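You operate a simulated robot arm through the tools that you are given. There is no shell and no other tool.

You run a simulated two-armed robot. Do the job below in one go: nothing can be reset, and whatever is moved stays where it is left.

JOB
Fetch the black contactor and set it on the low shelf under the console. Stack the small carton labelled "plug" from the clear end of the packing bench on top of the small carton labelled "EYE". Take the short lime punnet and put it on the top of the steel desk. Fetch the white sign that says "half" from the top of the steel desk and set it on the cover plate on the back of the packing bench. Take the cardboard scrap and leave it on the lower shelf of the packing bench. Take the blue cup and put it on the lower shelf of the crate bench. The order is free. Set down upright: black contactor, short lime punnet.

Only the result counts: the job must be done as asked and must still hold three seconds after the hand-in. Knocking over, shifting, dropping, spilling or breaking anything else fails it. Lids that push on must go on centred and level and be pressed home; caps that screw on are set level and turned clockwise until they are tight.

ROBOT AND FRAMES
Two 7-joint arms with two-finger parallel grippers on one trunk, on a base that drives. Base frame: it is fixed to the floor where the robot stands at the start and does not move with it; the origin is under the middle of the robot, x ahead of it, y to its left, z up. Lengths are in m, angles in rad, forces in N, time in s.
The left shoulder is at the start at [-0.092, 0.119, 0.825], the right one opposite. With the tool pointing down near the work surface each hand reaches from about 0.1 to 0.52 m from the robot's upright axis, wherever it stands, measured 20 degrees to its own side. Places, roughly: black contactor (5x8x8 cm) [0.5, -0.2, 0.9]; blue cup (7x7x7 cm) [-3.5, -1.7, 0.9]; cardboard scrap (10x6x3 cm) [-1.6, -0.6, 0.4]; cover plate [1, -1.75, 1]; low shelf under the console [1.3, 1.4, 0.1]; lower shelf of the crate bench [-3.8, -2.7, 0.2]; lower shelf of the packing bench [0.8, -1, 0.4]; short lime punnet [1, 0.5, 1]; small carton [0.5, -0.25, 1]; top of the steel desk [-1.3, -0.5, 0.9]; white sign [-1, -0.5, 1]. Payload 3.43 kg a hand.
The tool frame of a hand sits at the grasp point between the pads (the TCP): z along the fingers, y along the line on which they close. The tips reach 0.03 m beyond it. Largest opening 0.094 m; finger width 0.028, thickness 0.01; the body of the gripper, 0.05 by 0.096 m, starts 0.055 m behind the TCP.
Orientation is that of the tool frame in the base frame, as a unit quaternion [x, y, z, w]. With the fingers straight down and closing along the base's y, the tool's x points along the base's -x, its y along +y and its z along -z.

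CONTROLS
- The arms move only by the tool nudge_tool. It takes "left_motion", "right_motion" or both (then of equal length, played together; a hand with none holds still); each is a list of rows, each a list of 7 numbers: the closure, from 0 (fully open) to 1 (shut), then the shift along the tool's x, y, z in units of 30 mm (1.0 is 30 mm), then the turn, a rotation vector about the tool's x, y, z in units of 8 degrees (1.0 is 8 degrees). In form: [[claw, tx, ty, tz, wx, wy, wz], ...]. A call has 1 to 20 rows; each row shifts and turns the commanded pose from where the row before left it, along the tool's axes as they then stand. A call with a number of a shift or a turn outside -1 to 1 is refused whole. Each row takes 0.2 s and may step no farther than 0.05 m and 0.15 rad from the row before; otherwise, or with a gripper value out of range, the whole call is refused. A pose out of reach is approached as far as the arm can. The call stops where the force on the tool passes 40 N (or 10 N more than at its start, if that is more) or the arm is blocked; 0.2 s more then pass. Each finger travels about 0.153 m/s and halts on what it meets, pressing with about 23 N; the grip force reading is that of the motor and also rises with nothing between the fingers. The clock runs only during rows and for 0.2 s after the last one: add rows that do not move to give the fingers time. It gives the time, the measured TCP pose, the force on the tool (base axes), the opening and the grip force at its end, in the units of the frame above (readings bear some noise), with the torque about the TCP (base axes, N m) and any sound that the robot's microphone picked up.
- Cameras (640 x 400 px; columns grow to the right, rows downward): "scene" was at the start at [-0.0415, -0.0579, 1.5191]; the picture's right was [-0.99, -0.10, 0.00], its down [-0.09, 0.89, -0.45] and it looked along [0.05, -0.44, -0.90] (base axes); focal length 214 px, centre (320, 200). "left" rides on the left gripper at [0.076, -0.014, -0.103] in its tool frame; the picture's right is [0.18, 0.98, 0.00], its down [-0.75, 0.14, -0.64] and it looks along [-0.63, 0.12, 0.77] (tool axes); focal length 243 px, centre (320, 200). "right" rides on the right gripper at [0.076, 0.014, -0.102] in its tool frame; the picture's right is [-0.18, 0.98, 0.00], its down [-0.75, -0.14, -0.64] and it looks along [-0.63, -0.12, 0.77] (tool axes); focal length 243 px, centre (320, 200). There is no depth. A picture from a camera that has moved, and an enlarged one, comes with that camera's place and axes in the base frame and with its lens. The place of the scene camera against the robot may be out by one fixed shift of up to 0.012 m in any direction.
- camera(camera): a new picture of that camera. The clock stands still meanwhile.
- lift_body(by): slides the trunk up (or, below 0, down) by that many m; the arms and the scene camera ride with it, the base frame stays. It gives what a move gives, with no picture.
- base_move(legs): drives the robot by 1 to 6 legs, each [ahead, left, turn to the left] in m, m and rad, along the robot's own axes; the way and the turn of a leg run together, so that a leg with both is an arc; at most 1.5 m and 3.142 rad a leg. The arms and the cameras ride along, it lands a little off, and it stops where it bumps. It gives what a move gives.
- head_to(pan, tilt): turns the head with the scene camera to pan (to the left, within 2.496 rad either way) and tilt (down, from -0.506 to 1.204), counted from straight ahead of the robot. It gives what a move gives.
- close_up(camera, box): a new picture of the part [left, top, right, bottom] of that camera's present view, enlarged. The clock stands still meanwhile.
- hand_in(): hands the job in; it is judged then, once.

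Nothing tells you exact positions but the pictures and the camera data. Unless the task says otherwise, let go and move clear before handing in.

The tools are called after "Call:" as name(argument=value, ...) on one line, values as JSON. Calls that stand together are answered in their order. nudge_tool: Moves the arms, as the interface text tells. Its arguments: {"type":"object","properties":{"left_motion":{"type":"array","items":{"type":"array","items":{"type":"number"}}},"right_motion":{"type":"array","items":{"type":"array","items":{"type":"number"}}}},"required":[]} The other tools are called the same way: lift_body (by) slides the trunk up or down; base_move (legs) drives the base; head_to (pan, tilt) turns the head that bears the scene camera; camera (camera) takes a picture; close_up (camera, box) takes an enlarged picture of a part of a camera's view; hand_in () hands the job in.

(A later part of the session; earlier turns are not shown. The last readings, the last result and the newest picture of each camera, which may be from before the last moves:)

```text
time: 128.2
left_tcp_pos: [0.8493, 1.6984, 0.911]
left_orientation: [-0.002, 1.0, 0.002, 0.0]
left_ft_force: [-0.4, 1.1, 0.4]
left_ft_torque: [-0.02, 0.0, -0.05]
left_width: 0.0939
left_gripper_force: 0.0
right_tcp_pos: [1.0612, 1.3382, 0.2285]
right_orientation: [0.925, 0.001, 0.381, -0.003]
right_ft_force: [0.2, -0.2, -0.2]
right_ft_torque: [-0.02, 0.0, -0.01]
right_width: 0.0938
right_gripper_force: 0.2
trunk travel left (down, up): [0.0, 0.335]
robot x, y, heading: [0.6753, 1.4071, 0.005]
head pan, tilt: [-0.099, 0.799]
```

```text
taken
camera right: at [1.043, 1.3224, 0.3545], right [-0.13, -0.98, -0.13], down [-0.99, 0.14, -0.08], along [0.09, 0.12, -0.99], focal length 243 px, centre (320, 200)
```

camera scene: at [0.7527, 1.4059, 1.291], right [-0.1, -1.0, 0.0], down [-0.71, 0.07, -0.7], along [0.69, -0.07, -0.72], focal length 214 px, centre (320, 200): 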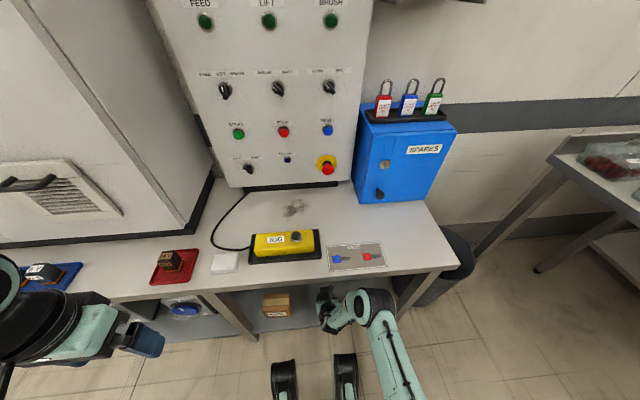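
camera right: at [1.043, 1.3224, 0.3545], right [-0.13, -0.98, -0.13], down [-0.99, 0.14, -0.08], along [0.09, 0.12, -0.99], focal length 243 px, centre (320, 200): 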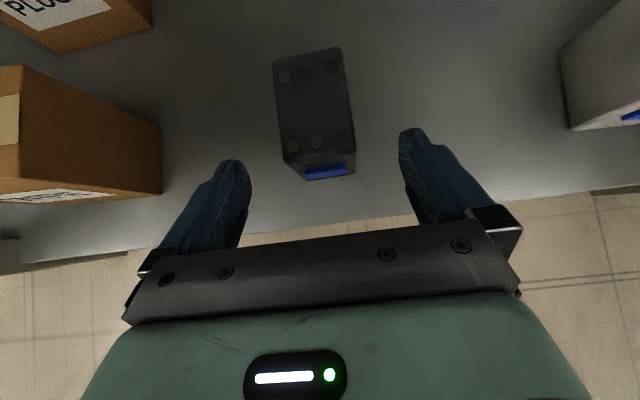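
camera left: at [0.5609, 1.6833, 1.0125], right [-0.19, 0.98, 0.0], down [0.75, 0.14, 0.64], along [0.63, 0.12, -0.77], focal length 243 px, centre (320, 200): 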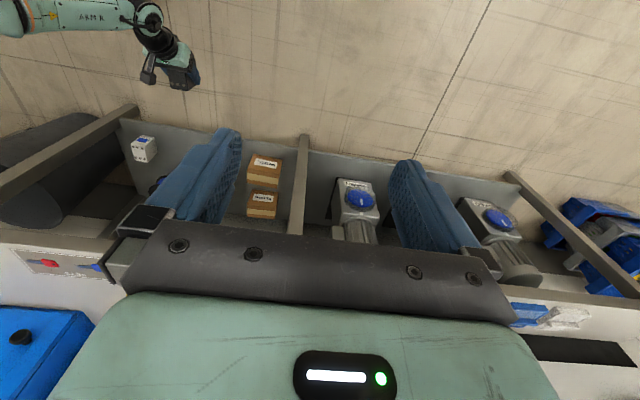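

The contactor now stands upright on the shelf. Next I back away, raise the trunk, and get a good view of the punnets.

Call:
base_move(legs=[[-0.45, 0, 0]])

Call:
lift_body(by=0.3)

Call:
head_to(pan=-0.8, tilt=0.5)

Call:
close_up(camera="scene", box=[220, 130, 460, 280])

Call:
camera(camera="scene")

```text
time: 130.9
left_tcp_pos: [0.4011, 1.6976, 0.9113]
left_orientation: [0.0, 1.0, 0.001, -0.001]
left_ft_force: [-0.5, 0.6, -0.3]
left_ft_torque: [-0.04, 0.04, -0.02]
left_width: 0.0939
left_gripper_force: 0.0
right_tcp_pos: [0.6121, 1.3367, 0.2279]
right_orientation: [0.925, 0.0, 0.381, -0.003]
right_ft_force: [0.4, -0.2, 0.0]
right_ft_torque: [0.01, 0.01, 0.02]
right_width: 0.094
right_gripper_force: 0.0
trunk travel left (down, up): [0.0, 0.335]
robot x, y, heading: [0.2175, 1.4102, -0.005]
head pan, tilt: [-0.099, 0.799]
```

```text
time: 133.9
left_tcp_pos: [0.4007, 1.6993, 1.2094]
left_orientation: [0.0, 1.0, 0.002, 0.0]
left_ft_force: [-0.4, 0.2, 0.0]
left_ft_torque: [0.02, 0.0, 0.01]
left_width: 0.0941
left_gripper_force: 0.1
right_tcp_pos: [0.6133, 1.3373, 0.5282]
right_orientation: [0.925, 0.0, 0.381, -0.003]
right_ft_force: [-0.7, -0.2, 0.8]
right_ft_torque: [-0.02, -0.02, -0.01]
right_width: 0.0937
right_gripper_force: 0.1
trunk travel left (down, up): [-0.3, 0.035]
robot x, y, heading: [0.2184, 1.41, 0.002]
head pan, tilt: [-0.099, 0.799]
```

```text
time: 134.9
left_tcp_pos: [0.4014, 1.6973, 1.2097]
left_orientation: [-0.001, 1.0, 0.002, 0.0]
left_ft_force: [0.2, 1.0, 1.1]
left_ft_torque: [0.01, 0.02, 0.02]
left_width: 0.0939
left_gripper_force: 0.0
right_tcp_pos: [0.6134, 1.3379, 0.528]
right_orientation: [0.925, -0.001, 0.381, -0.002]
right_ft_force: [0.7, 0.6, -0.1]
right_ft_torque: [-0.01, -0.01, -0.01]
right_width: 0.094
right_gripper_force: 0.0
trunk travel left (down, up): [-0.3, 0.035]
robot x, y, heading: [0.2206, 1.4059, 0.001]
head pan, tilt: [-0.799, 0.499]
```

```text
2.67 times, centred on (340, 205) of scene
camera zoom: at [0.2374, 1.3487, 1.6218], right [-0.72, -0.7, 0.0], down [-0.33, 0.34, -0.88], along [0.61, -0.63, -0.48], focal length 572 px, centre (267, 187)
```

zoom: 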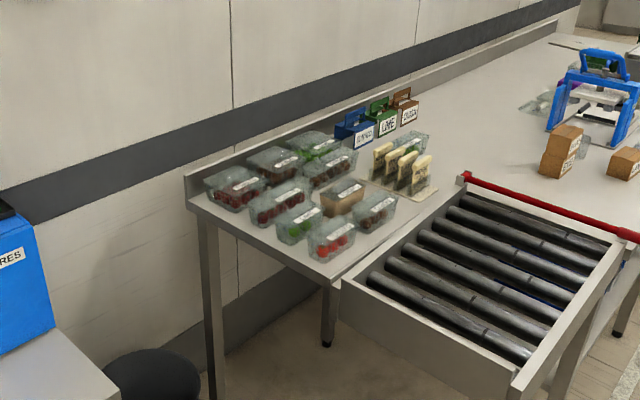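

```text
taken
camera scene: at [0.2374, 1.3487, 1.6218], right [-0.72, -0.7, 0.0], down [-0.33, 0.34, -0.88], along [0.61, -0.63, -0.48], focal length 214 px, centre (320, 200)
```

scene: 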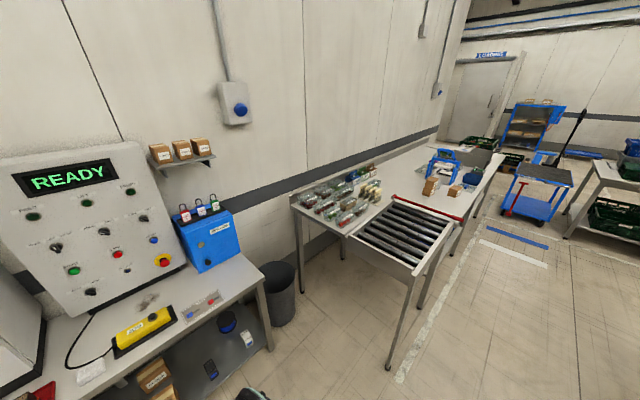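

I can see the punnet cluster on the bench's left end. I'll zoom in more to find which lime punnet is the short one.

Call:
close_up(camera="scene", box=[285, 170, 385, 233])

```text
6.35 times, centred on (335, 202) of scene
camera zoom: at [0.2374, 1.3487, 1.6218], right [-0.72, -0.7, 0.0], down [-0.33, 0.34, -0.88], along [0.61, -0.63, -0.48], focal length 1362 px, centre (225, 190)
```

zoom: 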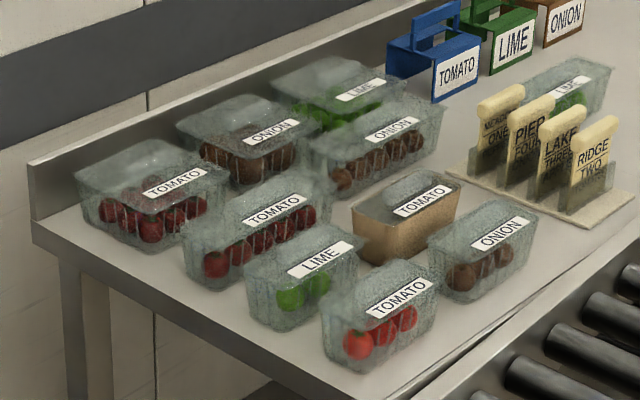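

The short lime punnet is the narrow front one at about (0.96, 0.50), 11 cm along y. I'll tidy the right hand up and out of the way first (raise it), then turn the robot to face the bench end from the nook.

Call:
nudge_tool(right_motion=[[0, 0.7, 0, -0.7, 0, 0, 0], [0, 0.7, 0, -0.7, 0, 0, 0], [0, 0.7, 0, -0.7, 0, 0, 0], [0, 0.7, 0, -0.7, 0, 0, 0], [0, 0.7, 0, -0.7, 0, 0, 0], [0, 0.7, 0, -0.7, 0, 0, 0], [0, 0.7, 0, -0.7, 0, 0, 0], [0, 0.7, 0, -0.7, 0, 0, 0], [0, 0.7, 0, -0.7, 0, 0, 0], [0, 0.7, 0, -0.7, 0, 0, 0], [0, 0.7, 0, -0.7, 0, 0, 0], [0, 0.7, 0, -0.7, 0, 0, 0], [0, 0.7, 0, -0.7, 0, 0, 0], [0, 0.7, 0, -0.7, 0, 0, 0], [0, 0.7, 0, -0.7, 0, 0, 0], [0, 0.7, 0, -0.7, 0, 0, 0], [0, 0.7, 0, -0.7, 0, 0, 0], [0, 0, 0, 0, 0, 0, 0]])

Call:
nudge_tool(right_motion=[[0, 0, 0, 0, 0, -1, 0], [0, 0, 0, 0, 0, -1, 0], [0, 0, 0, 0, 0, -1, 0], [0, 0, 0, 0, 0, -1, 0], [0, 0, 0, 0, 0, -1, 0], [0, 0, 0, 0, 0, -0.6, 0], [0, -0.5, 0.7, 0, 0, 0, 0], [0, -0.5, 0.7, 0, 0, 0, 0], [0, -0.5, 0.7, 0, 0, 0, 0], [0, -0.5, 0.7, 0, 0, 0, 0], [0, -0.5, 0.7, 0, 0, 0, 0], [0, -0.5, 0.7, 0, 0, 0, 0], [0, 0, 0, 0, 0, 0, 0]])

Call:
head_to(pan=0, tilt=1.0)

Call:
camera(camera="scene")

```text
time: 138.7
left_tcp_pos: [0.4014, 1.6985, 1.2089]
left_orientation: [-0.001, 1.0, 0.001, -0.001]
left_ft_force: [0.2, -0.2, 0.3]
left_ft_torque: [0.0, -0.03, -0.01]
left_width: 0.0938
left_gripper_force: 0.0
right_tcp_pos: [0.6144, 1.3359, 1.0328]
right_orientation: [0.925, -0.001, 0.381, -0.002]
right_ft_force: [-0.1, -0.3, 0.3]
right_ft_torque: [0.01, -0.03, 0.02]
right_width: 0.0941
right_gripper_force: 0.0
trunk travel left (down, up): [-0.3, 0.035]
robot x, y, heading: [0.2215, 1.4102, 0.003]
head pan, tilt: [-0.799, 0.499]
```

```text
time: 141.5
left_tcp_pos: [0.4003, 1.6986, 1.2094]
left_orientation: [-0.001, 1.0, 0.002, -0.001]
left_ft_force: [-0.3, -0.4, 0.3]
left_ft_torque: [0.04, 0.03, -0.02]
left_width: 0.094
left_gripper_force: 0.1
right_tcp_pos: [0.5257, 1.2093, 1.0316]
right_orientation: [1.0, 0.0, 0.0, -0.002]
right_ft_force: [0.3, 0.2, -0.5]
right_ft_torque: [0.01, 0.0, 0.01]
right_width: 0.094
right_gripper_force: 0.0
trunk travel left (down, up): [-0.3, 0.035]
robot x, y, heading: [0.2233, 1.4064, -0.0]
head pan, tilt: [-0.799, 0.499]
```

```text
time: 142.7
left_tcp_pos: [0.4001, 1.6987, 1.2098]
left_orientation: [-0.001, 1.0, 0.002, 0.0]
left_ft_force: [-0.3, -0.3, 0.0]
left_ft_torque: [0.01, 0.0, 0.01]
left_width: 0.0937
left_gripper_force: 0.0
right_tcp_pos: [0.5246, 1.2104, 1.0326]
right_orientation: [1.0, 0.001, 0.001, -0.002]
right_ft_force: [0.1, -0.4, -0.6]
right_ft_torque: [0.0, 0.02, 0.02]
right_width: 0.0939
right_gripper_force: 0.1
trunk travel left (down, up): [-0.3, 0.035]
robot x, y, heading: [0.2238, 1.4091, -0.0]
head pan, tilt: [0.0, 1.0]
```

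```text
taken
camera scene: at [0.2436, 1.4137, 1.5808], right [0.0, -1.0, 0.0], down [-0.84, 0.0, -0.54], along [0.54, 0.0, -0.84], focal length 214 px, centre (320, 200)
```

scene: 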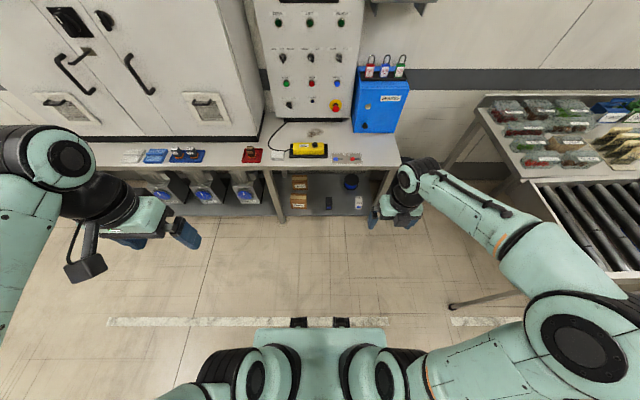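

A simpler stance works: stay facing the wall at about (0.62, 0.93), left of the conveyor, and use the right hand. I'll raise the right hand, turn it so it closes along x, then drive there.

Call:
nudge_tool(right_motion=[[0, 0, 0, -0.8, 0, 0, 1], [0, 0, 0, -0.8, 0, 0, 1], [0, 0, 0, -0.8, 0, 0, 1], [0, 0, 0, -0.8, 0, 0, 1], [0, 0, 0, 0, 0, 0, 1], [0, 0, 0, 0, 0, 0, 1], [0, 0, 0, 0, 0, 0, 1], [0, 0, 0, 0, 0, 0, 1], [0, 0, 0, 0, 0, 0, 1], [0, 0, 0, 0, 0, 0, 1], [0, 0, 0, 0, 0, 0, 1], [0, 0, 0, 0, 0, 0, 0.25], [0, 0, 0, 0, 0, 0, 0]])

Call:
base_move(legs=[[0, -0.46, 0], [0.2, 0, 0]])

Call:
head_to(pan=-0.7, tilt=0.85)

Call:
camera(camera="scene")

Call:
camera(camera="right")

```text
time: 145.5
left_tcp_pos: [0.4009, 1.6981, 1.2101]
left_orientation: [-0.001, 1.0, 0.002, 0.0]
left_ft_force: [0.4, -0.8, 0.7]
left_ft_torque: [0.01, -0.03, -0.01]
left_width: 0.0942
left_gripper_force: 0.0
right_tcp_pos: [0.5236, 1.2095, 1.1289]
right_orientation: [-0.707, 0.707, 0.001, 0.001]
right_ft_force: [-0.6, -0.6, -0.7]
right_ft_torque: [-0.02, 0.0, -0.02]
right_width: 0.0942
right_gripper_force: 0.1
trunk travel left (down, up): [-0.3, 0.035]
robot x, y, heading: [0.2216, 1.4072, -0.003]
head pan, tilt: [0.0, 1.0]
```

```text
time: 151.2
left_tcp_pos: [0.5994, 1.2415, 1.2095]
left_orientation: [0.0, 1.0, 0.001, 0.0]
left_ft_force: [-0.3, -0.3, -0.3]
left_ft_torque: [-0.02, 0.0, -0.04]
left_width: 0.0939
left_gripper_force: 0.1
right_tcp_pos: [0.7232, 0.753, 1.1275]
right_orientation: [0.708, -0.707, -0.002, -0.002]
right_ft_force: [-0.2, -0.8, -0.1]
right_ft_torque: [0.01, -0.03, 0.0]
right_width: 0.0941
right_gripper_force: 0.1
trunk travel left (down, up): [-0.3, 0.035]
robot x, y, heading: [0.4205, 0.9536, -0.001]
head pan, tilt: [0.0, 1.0]
```

```text
time: 152.3
left_tcp_pos: [0.5999, 1.2406, 1.2097]
left_orientation: [0.0, 1.0, 0.002, 0.0]
left_ft_force: [0.6, -0.3, 1.0]
left_ft_torque: [-0.01, -0.01, 0.04]
left_width: 0.094
left_gripper_force: 0.0
right_tcp_pos: [0.7226, 0.7517, 1.1282]
right_orientation: [0.707, -0.707, -0.001, -0.001]
right_ft_force: [0.5, -0.1, 0.4]
right_ft_torque: [0.01, 0.01, 0.01]
right_width: 0.0942
right_gripper_force: 0.1
trunk travel left (down, up): [-0.3, 0.035]
robot x, y, heading: [0.4204, 0.9521, -0.001]
head pan, tilt: [-0.7, 0.85]
```

```text
taken
camera scene: at [0.4321, 0.9062, 1.5919], right [-0.64, -0.76, 0.0], down [-0.57, 0.48, -0.66], along [0.5, -0.43, -0.75], focal length 214 px, centre (320, 200)
```

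scene: 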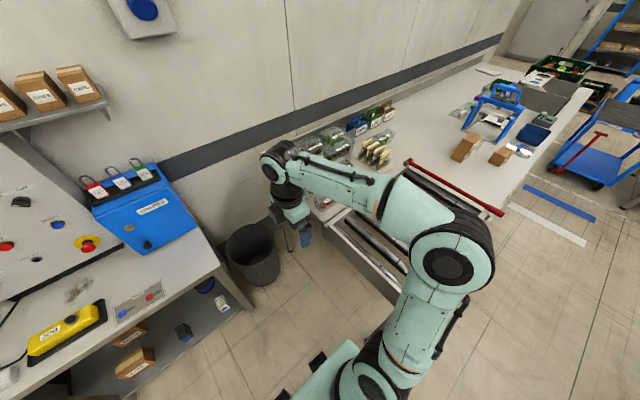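

```text
taken
camera right: at [0.7082, 0.6743, 1.2306], right [-0.98, 0.18, 0.0], down [0.14, 0.75, 0.64], along [0.12, 0.63, -0.76], focal length 243 px, centre (320, 200)
```

right: 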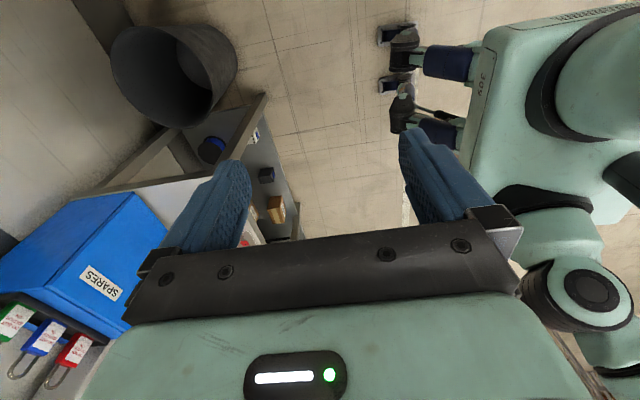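

I'll drive ahead another 0.2 m and then slide the hand over the punnet, high above.

Call:
base_move(legs=[[0.2, 0, 0]])

Call:
nudge_tool(right_motion=[[0, 0.8, -0.2, 0, 0, 0, 0], [0, 0.8, -0.2, 0, 0, 0, 0], [0, 0.8, -0.2, 0, 0, 0, 0], [0, 0.8, -0.2, 0, 0, 0, 0], [0, 0.8, -0.2, 0, 0, 0, 0], [0, 0.8, -0.2, 0, 0, 0, 0], [0, 0.8, -0.2, 0, 0, 0, 0], [0, 0.8, -0.2, 0, 0, 0, 0], [0, 0.8, 0, 0, 0, 0, 0], [0, 0.8, 0, 0, 0, 0, 0], [0, 0, 0, 0, 0, 0, 0]])

Call:
camera(camera="scene")

Call:
camera(camera="right")

```text
time: 153.9
left_tcp_pos: [0.7978, 1.2412, 1.2099]
left_orientation: [0.0, 1.0, 0.002, 0.0]
left_ft_force: [-1.0, 0.6, 0.1]
left_ft_torque: [0.01, 0.03, 0.01]
left_width: 0.0938
left_gripper_force: 0.1
right_tcp_pos: [0.922, 0.7509, 1.1284]
right_orientation: [0.707, -0.707, -0.001, -0.001]
right_ft_force: [-0.1, -0.2, -0.2]
right_ft_torque: [0.04, 0.0, -0.03]
right_width: 0.0939
right_gripper_force: 0.1
trunk travel left (down, up): [-0.3, 0.035]
robot x, y, heading: [0.6196, 0.9505, -0.004]
head pan, tilt: [-0.7, 0.85]
```

```text
time: 156.3
left_tcp_pos: [0.7985, 1.2408, 1.21]
left_orientation: [0.0, 1.0, 0.002, 0.001]
left_ft_force: [0.2, -0.4, 0.1]
left_ft_torque: [-0.03, -0.04, -0.03]
left_width: 0.0941
left_gripper_force: 0.0
right_tcp_pos: [0.9693, 0.5126, 1.1263]
right_orientation: [-0.707, 0.707, 0.002, 0.002]
right_ft_force: [-0.1, 0.6, -0.4]
right_ft_torque: [0.0, -0.01, 0.0]
right_width: 0.0938
right_gripper_force: 0.1
trunk travel left (down, up): [-0.3, 0.035]
robot x, y, heading: [0.6199, 0.9548, 0.001]
head pan, tilt: [-0.7, 0.85]
```

```text
taken
camera scene: at [0.6304, 0.9062, 1.5919], right [-0.65, -0.76, 0.0], down [-0.57, 0.48, -0.66], along [0.5, -0.43, -0.75], focal length 214 px, centre (320, 200)
```

scene: 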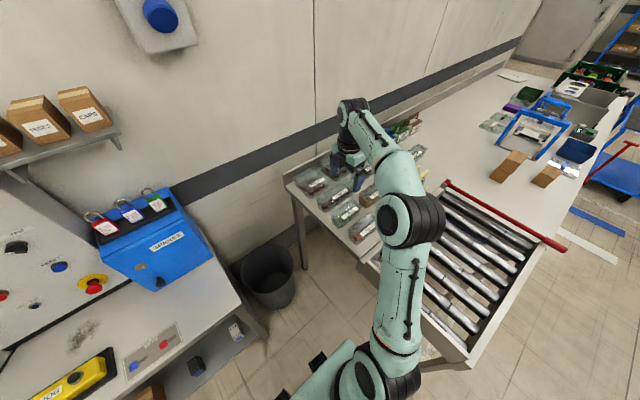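

```text
taken
camera right: at [0.9559, 0.4345, 1.2293], right [-0.98, 0.18, 0.0], down [0.14, 0.75, 0.64], along [0.12, 0.63, -0.76], focal length 243 px, centre (320, 200)
```

right: 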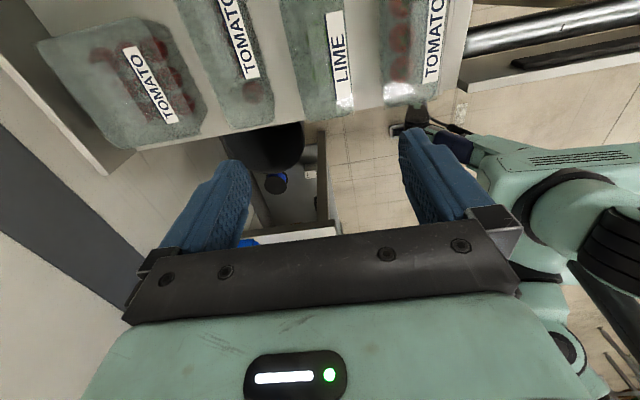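

I see the LIME punnet but cut off at the image top. Shift the hand 7 cm to -y to see it whole.

Call:
nudge_tool(right_motion=[[0, 0.8, 0, 0, 0, 0, 0], [0, 0.8, 0, 0, 0, 0, 0], [0, 0.8, 0, 0, 0, 0, 0], [0, 0, 0, 0, 0, 0, 0]])

Call:
close_up(camera="right", box=[180, 0, 500, 200])

Call:
close_up(camera="scene", box=[280, 150, 440, 250])

```text
time: 157.3
left_tcp_pos: [0.7969, 1.2404, 1.2108]
left_orientation: [-0.001, 1.0, 0.002, 0.001]
left_ft_force: [0.2, -0.3, 0.5]
left_ft_torque: [0.0, -0.05, -0.01]
left_width: 0.0938
left_gripper_force: 0.2
right_tcp_pos: [0.9697, 0.44, 1.127]
right_orientation: [0.708, -0.707, -0.002, -0.002]
right_ft_force: [0.0, 0.0, -0.1]
right_ft_torque: [0.01, 0.0, 0.03]
right_width: 0.094
right_gripper_force: 0.1
trunk travel left (down, up): [-0.3, 0.035]
robot x, y, heading: [0.6176, 0.9516, 0.001]
head pan, tilt: [-0.7, 0.85]
```

```text
2.00 times, centred on (340, 100) of right
camera zoom: at [0.9549, 0.3621, 1.2295], right [-0.98, 0.18, 0.0], down [0.14, 0.75, 0.65], along [0.12, 0.63, -0.76], focal length 485 px, centre (280, 400)
```

zoom: 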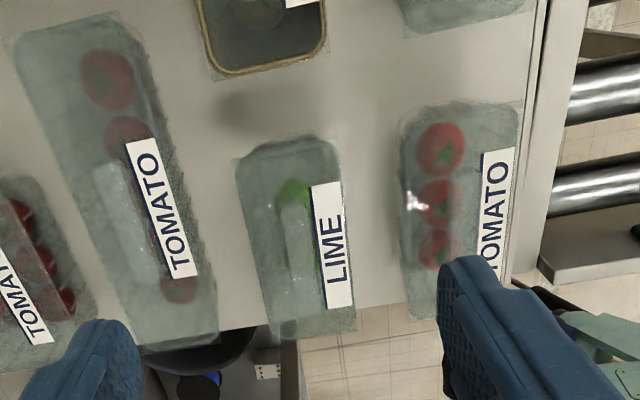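

```text
4.00 times, centred on (360, 200) of scene
camera zoom: at [0.6304, 0.9063, 1.5919], right [-0.65, -0.76, 0.0], down [-0.57, 0.48, -0.66], along [0.5, -0.43, -0.75], focal length 858 px, centre (160, 200)
```

zoom: 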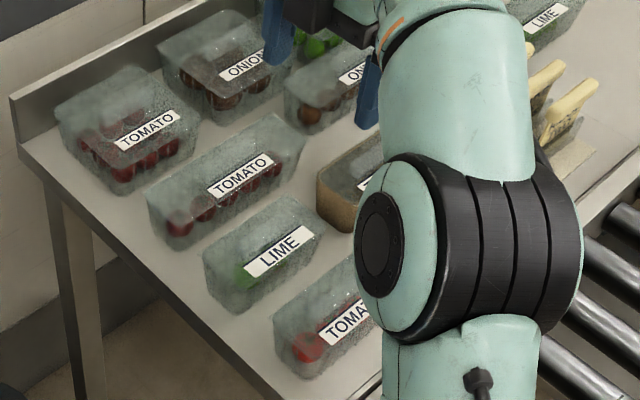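

The short lime punnet is about 5.6 × 11.8 cm, centred near (0.965, 0.485), with roughly 3 cm gaps to its neighbours. I'll pre-close the fingers to ~7.5 cm, centre over it and descend part way to verify.

Call:
nudge_tool(right_motion=[[0.2, -0.5, 0.06, 0, 0, 0, 0], [0.2, -0.5, 0.06, 0, 0, 0, 0], [0.2, -0.5, 0.05, 0.5, 0, 0, 0], [0.2, 0, 0, 0.7, 0, 0, 0], [0.2, 0, 0, 0.7, 0, 0, 0], [0.2, 0, 0, 0.7, 0, 0, 0], [0.2, 0, 0, 0.6, 0, 0, 0], [0.2, 0, 0, 0, 0, 0, 0]])

Call:
camera(camera="right")

Call:
close_up(camera="scene", box=[280, 150, 440, 250])

```text
time: 159.1
left_tcp_pos: [0.7989, 1.2407, 1.2094]
left_orientation: [0.0, 1.0, 0.002, 0.0]
left_ft_force: [0.0, -0.1, -0.6]
left_ft_torque: [0.02, 0.0, -0.02]
left_width: 0.0939
left_gripper_force: 0.1
right_tcp_pos: [0.9636, 0.4862, 1.031]
right_orientation: [0.707, -0.707, -0.001, -0.001]
right_ft_force: [-0.3, -0.8, -0.3]
right_ft_torque: [0.01, 0.01, 0.0]
right_width: 0.0752
right_gripper_force: 0.0
trunk travel left (down, up): [-0.3, 0.035]
robot x, y, heading: [0.6215, 0.954, 0.001]
head pan, tilt: [-0.7, 0.85]
```

```text
taken
camera right: at [0.9491, 0.4075, 1.1334], right [-0.98, 0.18, 0.0], down [0.14, 0.75, 0.64], along [0.12, 0.63, -0.76], focal length 243 px, centre (320, 200)
```

right: 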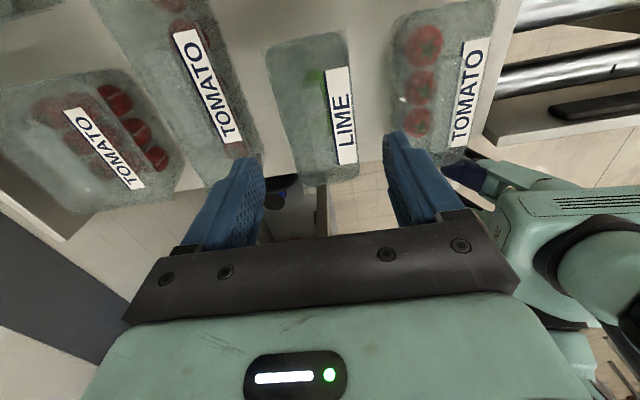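

```text
4.00 times, centred on (360, 200) of scene
camera zoom: at [0.6305, 0.9059, 1.5919], right [-0.65, -0.76, 0.0], down [-0.57, 0.48, -0.66], along [0.5, -0.43, -0.75], focal length 858 px, centre (160, 200)
```

zoom: 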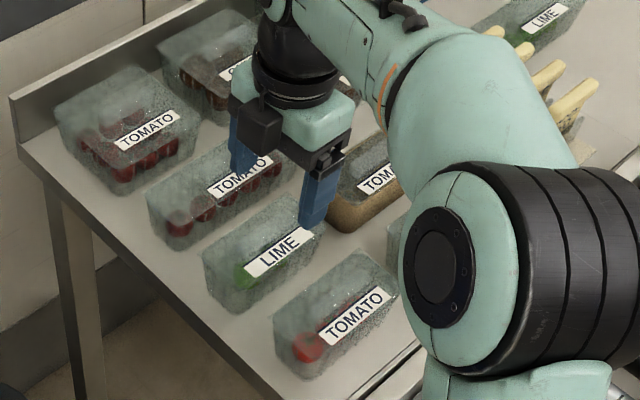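

Centred nicely with about 1 cm clearance either side. Descend and grip.

Call:
nudge_tool(right_motion=[[0.2, 0, 0, 0.5, 0, 0, 0], [0.2, 0, 0, 0.6, 0, 0, 0], [0.2, 0, 0, 0.6, 0, 0, 0], [0.2, 0, 0, 0.6, 0, 0, 0], [0.2, 0, 0, 0.6, 0, 0, 0], [0.2, 0, 0, 0.5, 0, 0, 0], [0.2, 0, 0, 0.3, 0, 0, 0], [0.2, 0, 0, 0, 0, 0, 0]])

Call:
camera(camera="right")

Call:
close_up(camera="scene", box=[280, 150, 440, 250])

```text
time: 160.9
left_tcp_pos: [0.7987, 1.2413, 1.2097]
left_orientation: [0.0, 1.0, 0.002, 0.0]
left_ft_force: [0.3, 0.3, -0.1]
left_ft_torque: [0.01, 0.0, -0.04]
left_width: 0.0937
left_gripper_force: 0.1
right_tcp_pos: [0.9648, 0.4843, 0.92]
right_orientation: [0.707, -0.707, -0.001, -0.001]
right_ft_force: [-0.8, 1.1, 0.2]
right_ft_torque: [-0.02, 0.02, 0.02]
right_width: 0.0752
right_gripper_force: 0.1
trunk travel left (down, up): [-0.3, 0.035]
robot x, y, heading: [0.6187, 0.9521, -0.004]
head pan, tilt: [-0.7, 0.85]
```

```text
taken
camera right: at [0.95, 0.4077, 1.0226], right [-0.98, 0.18, 0.0], down [0.14, 0.75, 0.64], along [0.12, 0.63, -0.76], focal length 243 px, centre (320, 200)
```

right: 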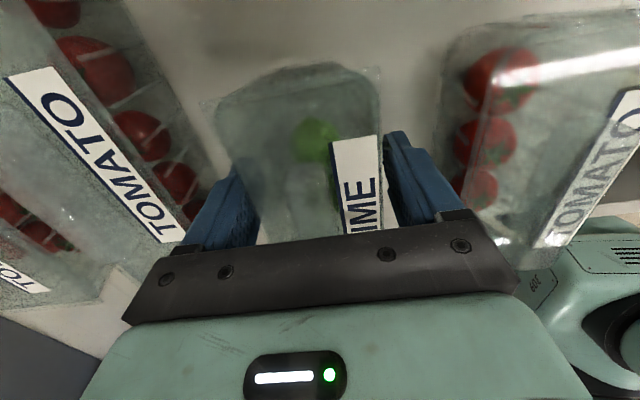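

```text
4.00 times, centred on (360, 200) of scene
camera zoom: at [0.6305, 0.9058, 1.5919], right [-0.65, -0.76, 0.0], down [-0.57, 0.48, -0.66], along [0.5, -0.43, -0.75], focal length 858 px, centre (160, 200)
```

zoom: 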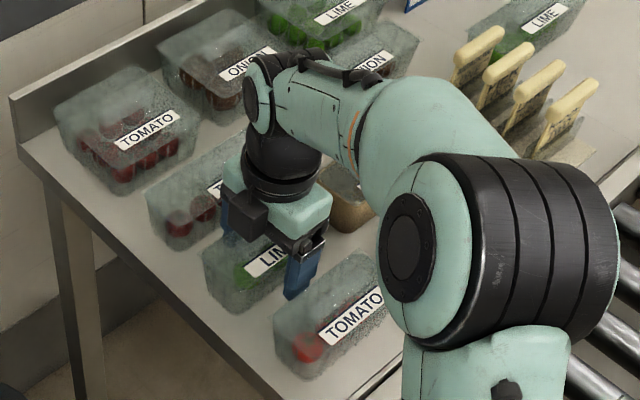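

Fingers are on both sides of the punnet without touching anything. Close gently and lift a little.

Call:
nudge_tool(right_motion=[[0.35, 0, 0, 0, 0, 0, 0], [0.5, 0, 0, 0, 0, 0, 0], [0.7, 0, 0, 0, 0, 0, 0], [1, 0, 0, 0, 0, 0, 0], [1, 0, 0, 0, 0, 0, 0], [1, 0, 0, -0.1, 0, 0, 0], [1, 0, 0, -0.2, 0, 0, 0], [1, 0, 0, -0.2, 0, 0, 0], [1, 0, 0, 0, 0, 0, 0]])

Call:
camera(camera="right")

Call:
close_up(camera="scene", box=[280, 150, 440, 250])

```text
time: 162.9
left_tcp_pos: [0.7973, 1.2404, 1.2101]
left_orientation: [0.0, 1.0, 0.002, 0.0]
left_ft_force: [-0.1, 1.3, 0.1]
left_ft_torque: [0.0, 0.02, 0.01]
left_width: 0.0942
left_gripper_force: 0.1
right_tcp_pos: [0.9655, 0.4857, 0.9374]
right_orientation: [0.707, -0.707, -0.001, 0.0]
right_ft_force: [0.5, 0.2, 0.3]
right_ft_torque: [-0.03, 0.01, 0.05]
right_width: 0.0634
right_gripper_force: 23.4
trunk travel left (down, up): [-0.3, 0.035]
robot x, y, heading: [0.6194, 0.9518, -0.006]
head pan, tilt: [-0.7, 0.85]
```

```text
taken
camera right: at [0.9499, 0.4079, 1.0378], right [-0.98, 0.18, 0.0], down [0.14, 0.75, 0.64], along [0.12, 0.63, -0.76], focal length 243 px, centre (320, 200)
```

right: 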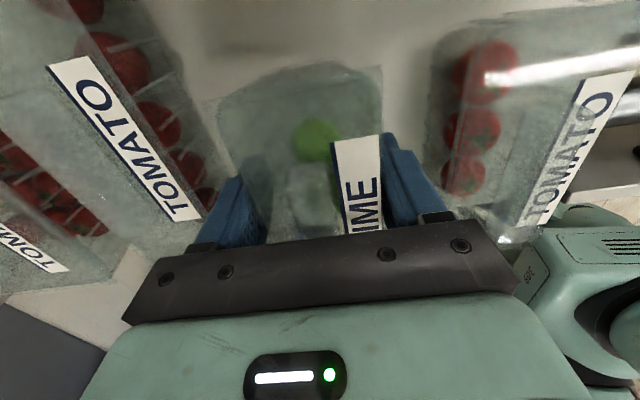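

```text
4.00 times, centred on (360, 200) of scene
camera zoom: at [0.6306, 0.9057, 1.5919], right [-0.65, -0.76, 0.0], down [-0.57, 0.48, -0.66], along [0.5, -0.43, -0.75], focal length 858 px, centre (160, 200)
```

zoom: 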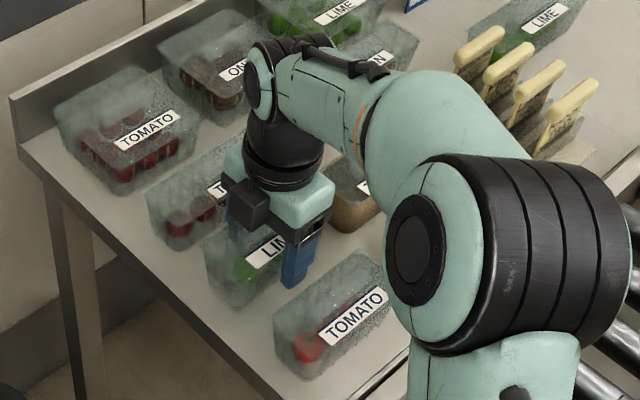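

The punnet moves with the hand (it's very light). Continue lifting slowly, well above its neighbours.

Call:
nudge_tool(right_motion=[[1, 0, 0, -0.3, 0, 0, 0], [1, 0, 0, -0.4, 0, 0, 0], [1, 0, 0, -0.4, 0, 0, 0], [1, 0, 0, -0.4, 0, 0, 0], [1, 0, 0, -0.4, 0, 0, 0], [1, 0, 0, -0.4, 0, 0, 0], [1, 0, 0, -0.4, 0, 0, 0], [1, 0, 0, -0.4, 0, 0, 0], [1, 0, 0, -0.4, 0, 0, 0], [1, 0, 0, -0.3, 0, 0, 0], [1, 0, 0, -0.2, 0, 0, 0], [1, 0, 0, 0, 0, 0, 0]])

Call:
camera(camera="right")

Call:
camera(camera="scene")

```text
time: 165.5
left_tcp_pos: [0.798, 1.241, 1.2117]
left_orientation: [0.0, 1.0, 0.001, 0.0]
left_ft_force: [-0.1, -0.6, -0.1]
left_ft_torque: [0.01, 0.01, 0.03]
left_width: 0.0941
left_gripper_force: 0.1
right_tcp_pos: [0.9636, 0.486, 1.056]
right_orientation: [0.707, -0.707, -0.002, -0.002]
right_ft_force: [0.4, 0.3, -1.2]
right_ft_torque: [-0.02, 0.01, 0.01]
right_width: 0.0638
right_gripper_force: 22.9
trunk travel left (down, up): [-0.3, 0.035]
robot x, y, heading: [0.6195, 0.9517, -0.004]
head pan, tilt: [-0.7, 0.85]
```

```text
taken
camera right: at [0.9495, 0.4075, 1.1578], right [-0.98, 0.18, 0.0], down [0.14, 0.75, 0.65], along [0.12, 0.63, -0.76], focal length 243 px, centre (320, 200)
```

right: 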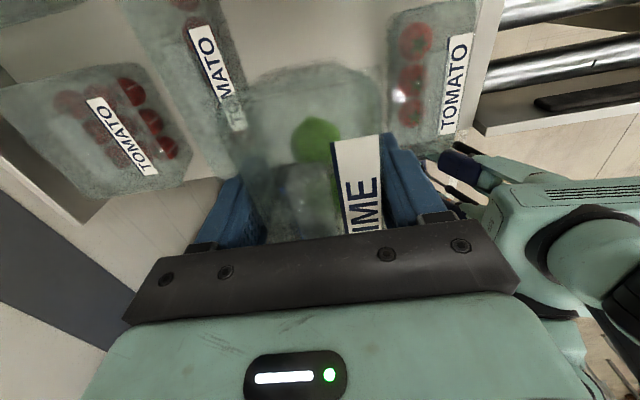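

```text
taken
camera scene: at [0.6306, 0.9057, 1.5919], right [-0.65, -0.76, 0.0], down [-0.57, 0.48, -0.66], along [0.5, -0.43, -0.75], focal length 214 px, centre (320, 200)
```

scene: 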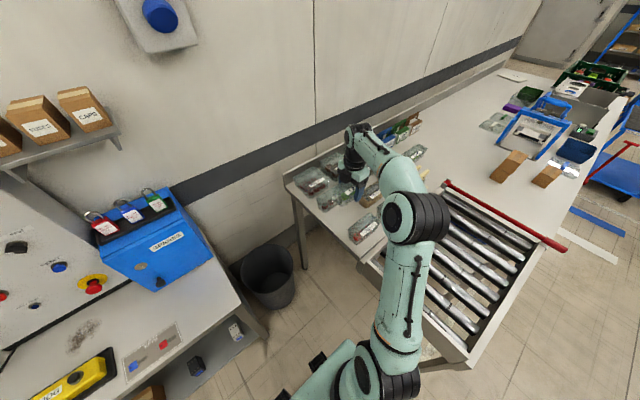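

Lifted. I'll pull the hand back toward the robot, then back out and head for the steel desk.

Call:
nudge_tool(right_motion=[[1, -0.3, 0, -0.3, 0, 0, 0], [1, -0.5, 0, -0.3, 0, 0, 0], [1, -0.6, 0, -0.3, 0, 0, 0], [1, -0.6, 0.1, -0.3, 0, 0, 0], [1, -0.6, 0.2, 0, 0, 0, 0], [1, -0.6, 0.2, 0, 0, 0, 0], [1, -0.6, 0.2, 0, 0, 0, 0], [1, -0.6, 0.2, 0, 0, 0, 0], [1, -0.6, 0.2, 0, 0, 0, 0], [1, -0.6, 0.2, 0, 0, 0, 0], [1, -0.6, 0.2, 0, 0, 0, 0], [1, -0.4, 0.1, 0, 0, 0, 0], [1, 0, 0, 0, 0, 0, 0]])

Call:
base_move(legs=[[-0.45, 0, 0]])

Call:
head_to(pan=-2.2, tilt=0.5)

Call:
camera(camera="scene")

Call:
head_to(pan=2.4, tilt=0.7)

Call:
camera(camera="scene")

Call:
camera(camera="right")

```text
time: 168.3
left_tcp_pos: [0.7982, 1.2407, 1.2103]
left_orientation: [0.0, 1.0, 0.002, -0.001]
left_ft_force: [-0.7, -0.5, -1.6]
left_ft_torque: [-0.01, 0.0, 0.01]
left_width: 0.094
left_gripper_force: 0.0
right_tcp_pos: [0.9161, 0.6827, 1.0927]
right_orientation: [-0.707, 0.707, 0.0, 0.002]
right_ft_force: [0.5, -0.3, -0.6]
right_ft_torque: [0.01, 0.0, 0.01]
right_width: 0.0638
right_gripper_force: 22.4
trunk travel left (down, up): [-0.3, 0.035]
robot x, y, heading: [0.6184, 0.9526, -0.001]
head pan, tilt: [-0.7, 0.85]
```

```text
time: 171.0
left_tcp_pos: [0.343, 1.2419, 1.2086]
left_orientation: [0.0, 1.0, 0.002, 0.0]
left_ft_force: [-0.3, 0.6, 0.3]
left_ft_torque: [0.01, 0.0, 0.03]
left_width: 0.094
left_gripper_force: 0.1
right_tcp_pos: [0.462, 0.6842, 1.0925]
right_orientation: [-0.707, 0.707, 0.001, 0.001]
right_ft_force: [-0.5, -0.4, 0.1]
right_ft_torque: [-0.05, -0.01, 0.03]
right_width: 0.0637
right_gripper_force: 22.9
trunk travel left (down, up): [-0.3, 0.035]
robot x, y, heading: [0.1626, 0.9538, -0.002]
head pan, tilt: [-0.7, 0.85]
```

```text
time: 172.6
left_tcp_pos: [0.3437, 1.2417, 1.2094]
left_orientation: [0.0, 1.0, 0.001, 0.0]
left_ft_force: [-0.5, -0.4, -0.4]
left_ft_torque: [0.02, 0.01, -0.02]
left_width: 0.0942
left_gripper_force: 0.1
right_tcp_pos: [0.4615, 0.6835, 1.0917]
right_orientation: [-0.706, 0.708, 0.001, 0.001]
right_ft_force: [0.2, -0.4, -0.4]
right_ft_torque: [0.0, -0.03, 0.03]
right_width: 0.0637
right_gripper_force: 22.7
trunk travel left (down, up): [-0.3, 0.035]
robot x, y, heading: [0.1659, 0.9524, -0.003]
head pan, tilt: [-2.201, 0.499]
```

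```text
taken
camera scene: at [0.0618, 0.8836, 1.6218], right [-0.81, 0.59, 0.0], down [0.28, 0.39, -0.88], along [-0.52, -0.71, -0.48], focal length 214 px, centre (320, 200)
```

scene: 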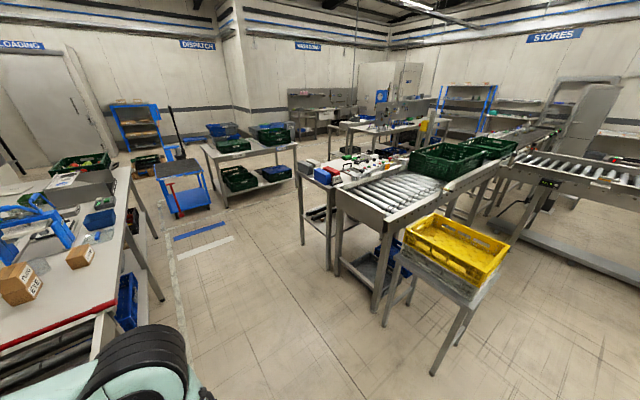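

```text
time: 176.3
left_tcp_pos: [0.3424, 1.241, 1.2107]
left_orientation: [0.0, 1.0, 0.002, 0.001]
left_ft_force: [0.1, 0.1, -0.4]
left_ft_torque: [-0.01, 0.0, -0.02]
left_width: 0.094
left_gripper_force: 0.1
right_tcp_pos: [0.4609, 0.6829, 1.0926]
right_orientation: [-0.707, 0.708, 0.002, 0.0]
right_ft_force: [1.1, -0.3, -1.0]
right_ft_torque: [-0.03, 0.02, 0.02]
right_width: 0.0638
right_gripper_force: 22.9
trunk travel left (down, up): [-0.3, 0.035]
robot x, y, heading: [0.1646, 0.9524, -0.002]
head pan, tilt: [2.4, 0.7]
```

```text
taken
camera scene: at [0.0531, 1.0146, 1.6041], right [0.68, 0.74, 0.0], down [0.47, -0.44, -0.76], along [-0.56, 0.52, -0.64], focal length 214 px, centre (320, 200)
```

scene: 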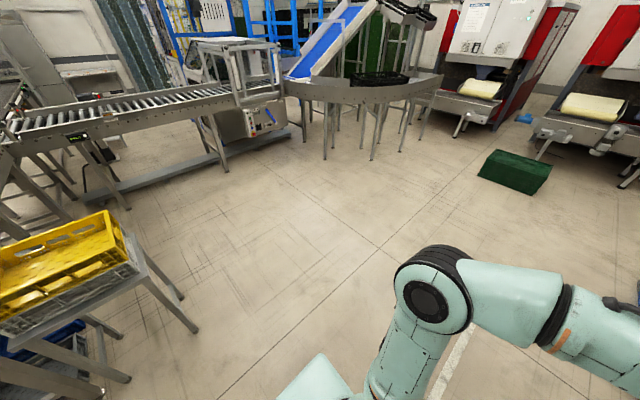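

```text
taken
camera right: at [0.4464, 0.6057, 1.194], right [-0.98, 0.18, 0.0], down [0.14, 0.75, 0.64], along [0.12, 0.63, -0.76], focal length 243 px, centre (320, 200)
```

right: 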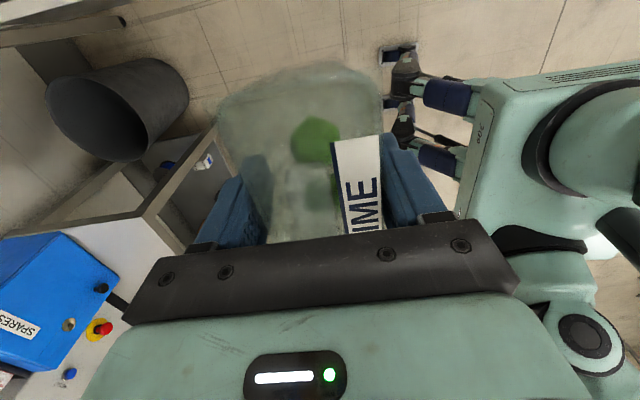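

The desk's top is free at about (-1.29, -0.68), reachable from its south side. I'll drive down the aisle between the benches to about (-0.2, -1.15), turn to face +y, and look.

Call:
base_move(legs=[[-0.365, 0, 0], [0, -1.4, 0], [0, -0.7, 0], [0, 0, 1.571]])

Call:
head_to(pan=0.7, tilt=0.5)

Call:
camera(camera="scene")

Call:
head_to(pan=1.7, tilt=0.6)

Call:
camera(camera="scene")

Call:
camera(camera="right")

```text
time: 200.6
left_tcp_pos: [-0.4897, -0.9616, 1.2094]
left_orientation: [-0.701, 0.713, 0.001, -0.001]
left_ft_force: [-0.5, -0.5, -0.3]
left_ft_torque: [-0.02, 0.01, -0.04]
left_width: 0.0941
left_gripper_force: 0.1
right_tcp_pos: [0.0711, -0.8523, 1.0905]
right_orientation: [1.0, -0.008, -0.001, 0.0]
right_ft_force: [0.0, 0.4, -0.7]
right_ft_torque: [0.01, -0.01, -0.03]
right_width: 0.0638
right_gripper_force: 23.0
trunk travel left (down, up): [-0.3, 0.035]
robot x, y, heading: [-0.2037, -1.141, 1.551]
head pan, tilt: [2.4, 0.7]
```

```text
time: 202.3
left_tcp_pos: [-0.4907, -0.9614, 1.2093]
left_orientation: [-0.702, 0.713, 0.001, -0.001]
left_ft_force: [-0.1, 0.4, 0.0]
left_ft_torque: [0.02, -0.03, -0.02]
left_width: 0.0937
left_gripper_force: 0.2
right_tcp_pos: [0.0692, -0.8516, 1.0918]
right_orientation: [1.0, -0.008, -0.002, 0.0]
right_ft_force: [-1.1, 0.1, -0.2]
right_ft_torque: [0.01, 0.0, -0.01]
right_width: 0.0635
right_gripper_force: 22.7
trunk travel left (down, up): [-0.3, 0.035]
robot x, y, heading: [-0.2042, -1.1447, 1.555]
head pan, tilt: [0.7, 0.499]
```

```text
taken
camera scene: at [-0.266, -1.114, 1.6218], right [0.78, 0.63, 0.0], down [0.3, -0.37, -0.88], along [-0.55, 0.68, -0.48], focal length 214 px, centre (320, 200)
```

scene: 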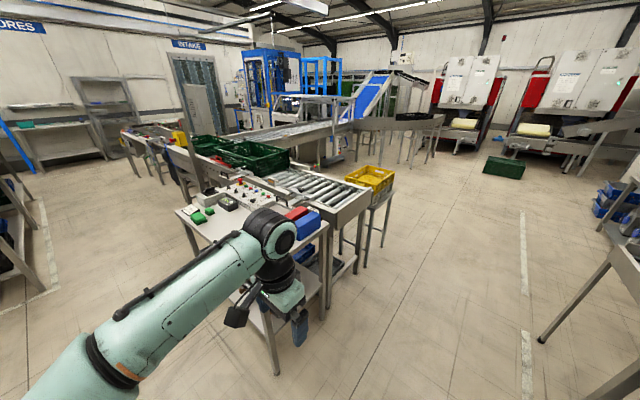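

```text
time: 203.6
left_tcp_pos: [-0.4891, -0.9598, 1.2101]
left_orientation: [-0.701, 0.713, 0.001, -0.002]
left_ft_force: [0.3, -0.4, 0.4]
left_ft_torque: [0.0, -0.03, 0.0]
left_width: 0.094
left_gripper_force: 0.1
right_tcp_pos: [0.0708, -0.8519, 1.0918]
right_orientation: [1.0, -0.008, -0.001, 0.0]
right_ft_force: [0.1, 0.1, -1.1]
right_ft_torque: [0.01, 0.01, 0.01]
right_width: 0.0635
right_gripper_force: 22.7
trunk travel left (down, up): [-0.3, 0.035]
robot x, y, heading: [-0.2048, -1.144, 1.553]
head pan, tilt: [1.7, 0.6]
```

```text
taken
camera scene: at [-0.2964, -1.1943, 1.6128], right [-0.11, 0.99, 0.0], down [0.56, 0.06, -0.83], along [-0.82, -0.09, -0.56], focal length 214 px, centre (320, 200)
```

scene: 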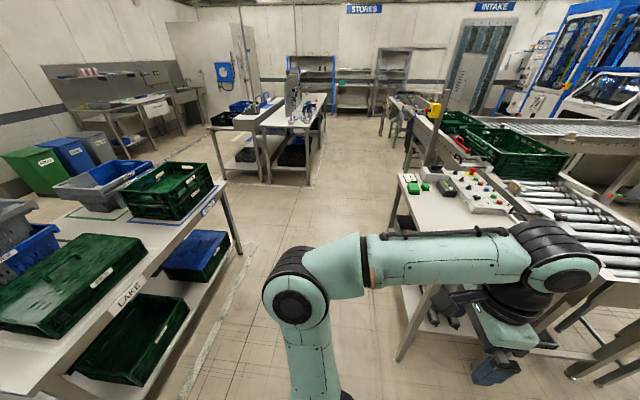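

```text
taken
camera right: at [0.1463, -0.8685, 1.194], right [-0.2, -0.98, 0.0], down [-0.75, 0.15, 0.64], along [-0.63, 0.13, -0.76], focal length 243 px, centre (320, 200)
```

right: 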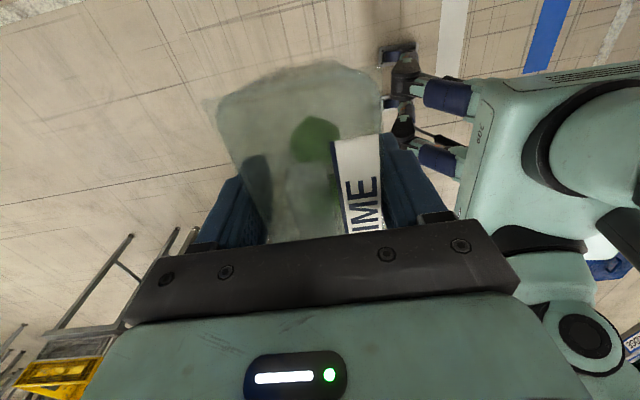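

The aisle is clear. Drive left along the desk's south side to about x=-1.2.

Call:
base_move(legs=[[0, 1.0, 0.018]])

Call:
head_to(pan=0.0, tilt=0.7)

Call:
camera(camera="scene")

Call:
head_to(pan=0.5, tilt=0.9)

Call:
camera(camera="scene")

```text
time: 212.7
left_tcp_pos: [-1.4897, -0.9633, 1.2096]
left_orientation: [0.71, -0.704, -0.002, 0.001]
left_ft_force: [0.0, 0.4, -0.2]
left_ft_torque: [-0.01, -0.03, -0.03]
left_width: 0.0938
left_gripper_force: 0.1
right_tcp_pos: [-0.9334, -0.8408, 1.0915]
right_orientation: [1.0, 0.004, -0.002, 0.0]
right_ft_force: [0.2, -0.1, -0.8]
right_ft_torque: [0.02, -0.01, -0.02]
right_width: 0.0637
right_gripper_force: 22.5
trunk travel left (down, up): [-0.3, 0.035]
robot x, y, heading: [-1.201, -1.1412, 1.577]
head pan, tilt: [1.7, 0.6]
```

```text
time: 214.4
left_tcp_pos: [-1.4904, -0.9638, 1.2093]
left_orientation: [0.71, -0.704, -0.002, 0.0]
left_ft_force: [-0.2, -0.2, 0.0]
left_ft_torque: [0.01, -0.04, 0.02]
left_width: 0.094
left_gripper_force: 0.1
right_tcp_pos: [-0.9333, -0.8399, 1.0917]
right_orientation: [1.0, 0.004, -0.002, 0.0]
right_ft_force: [0.4, -0.1, -0.5]
right_ft_torque: [0.0, 0.01, 0.01]
right_width: 0.0635
right_gripper_force: 23.0
trunk travel left (down, up): [-0.3, 0.035]
robot x, y, heading: [-1.1994, -1.1369, 1.577]
head pan, tilt: [0.0, 0.7]
```

```text
taken
camera scene: at [-1.2043, -1.0943, 1.6041], right [1.0, 0.01, 0.0], down [0.0, -0.64, -0.76], along [-0.01, 0.76, -0.64], focal length 214 px, centre (320, 200)
```

scene: 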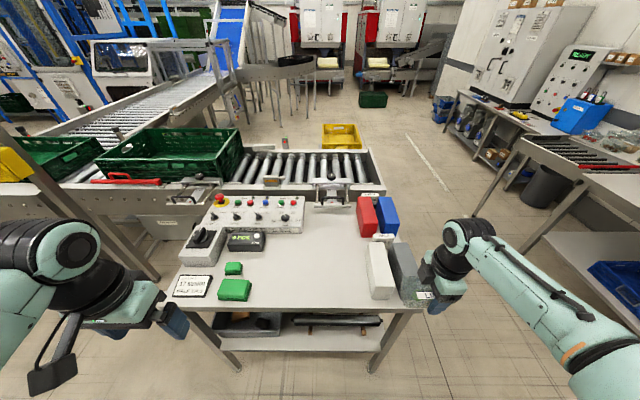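

```text
time: 215.3
left_tcp_pos: [-1.4899, -0.9633, 1.2109]
left_orientation: [0.711, -0.704, -0.001, 0.002]
left_ft_force: [-0.4, 0.3, 0.1]
left_ft_torque: [0.01, -0.01, 0.01]
left_width: 0.0938
left_gripper_force: 0.0
right_tcp_pos: [-0.9335, -0.839, 1.0915]
right_orientation: [1.0, 0.005, -0.002, 0.001]
right_ft_force: [-0.8, 0.3, -0.6]
right_ft_torque: [0.0, 0.01, -0.02]
right_width: 0.0636
right_gripper_force: 22.7
trunk travel left (down, up): [-0.3, 0.035]
robot x, y, heading: [-1.2007, -1.1371, 1.579]
head pan, tilt: [0.499, 0.901]
```

```text
taken
camera scene: at [-1.2401, -1.1132, 1.588], right [0.88, 0.48, 0.0], down [0.38, -0.69, -0.62], along [-0.3, 0.54, -0.78], focal length 214 px, centre (320, 200)
```

scene: 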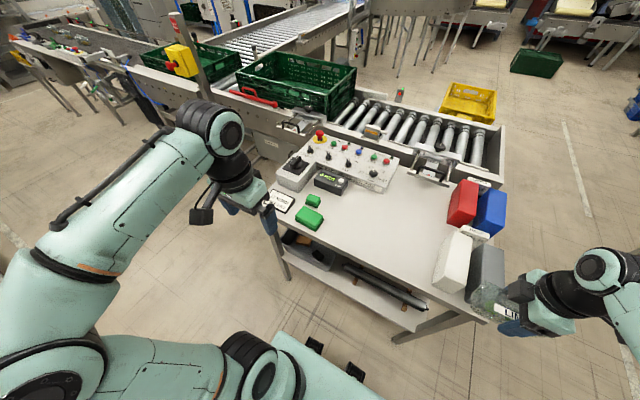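

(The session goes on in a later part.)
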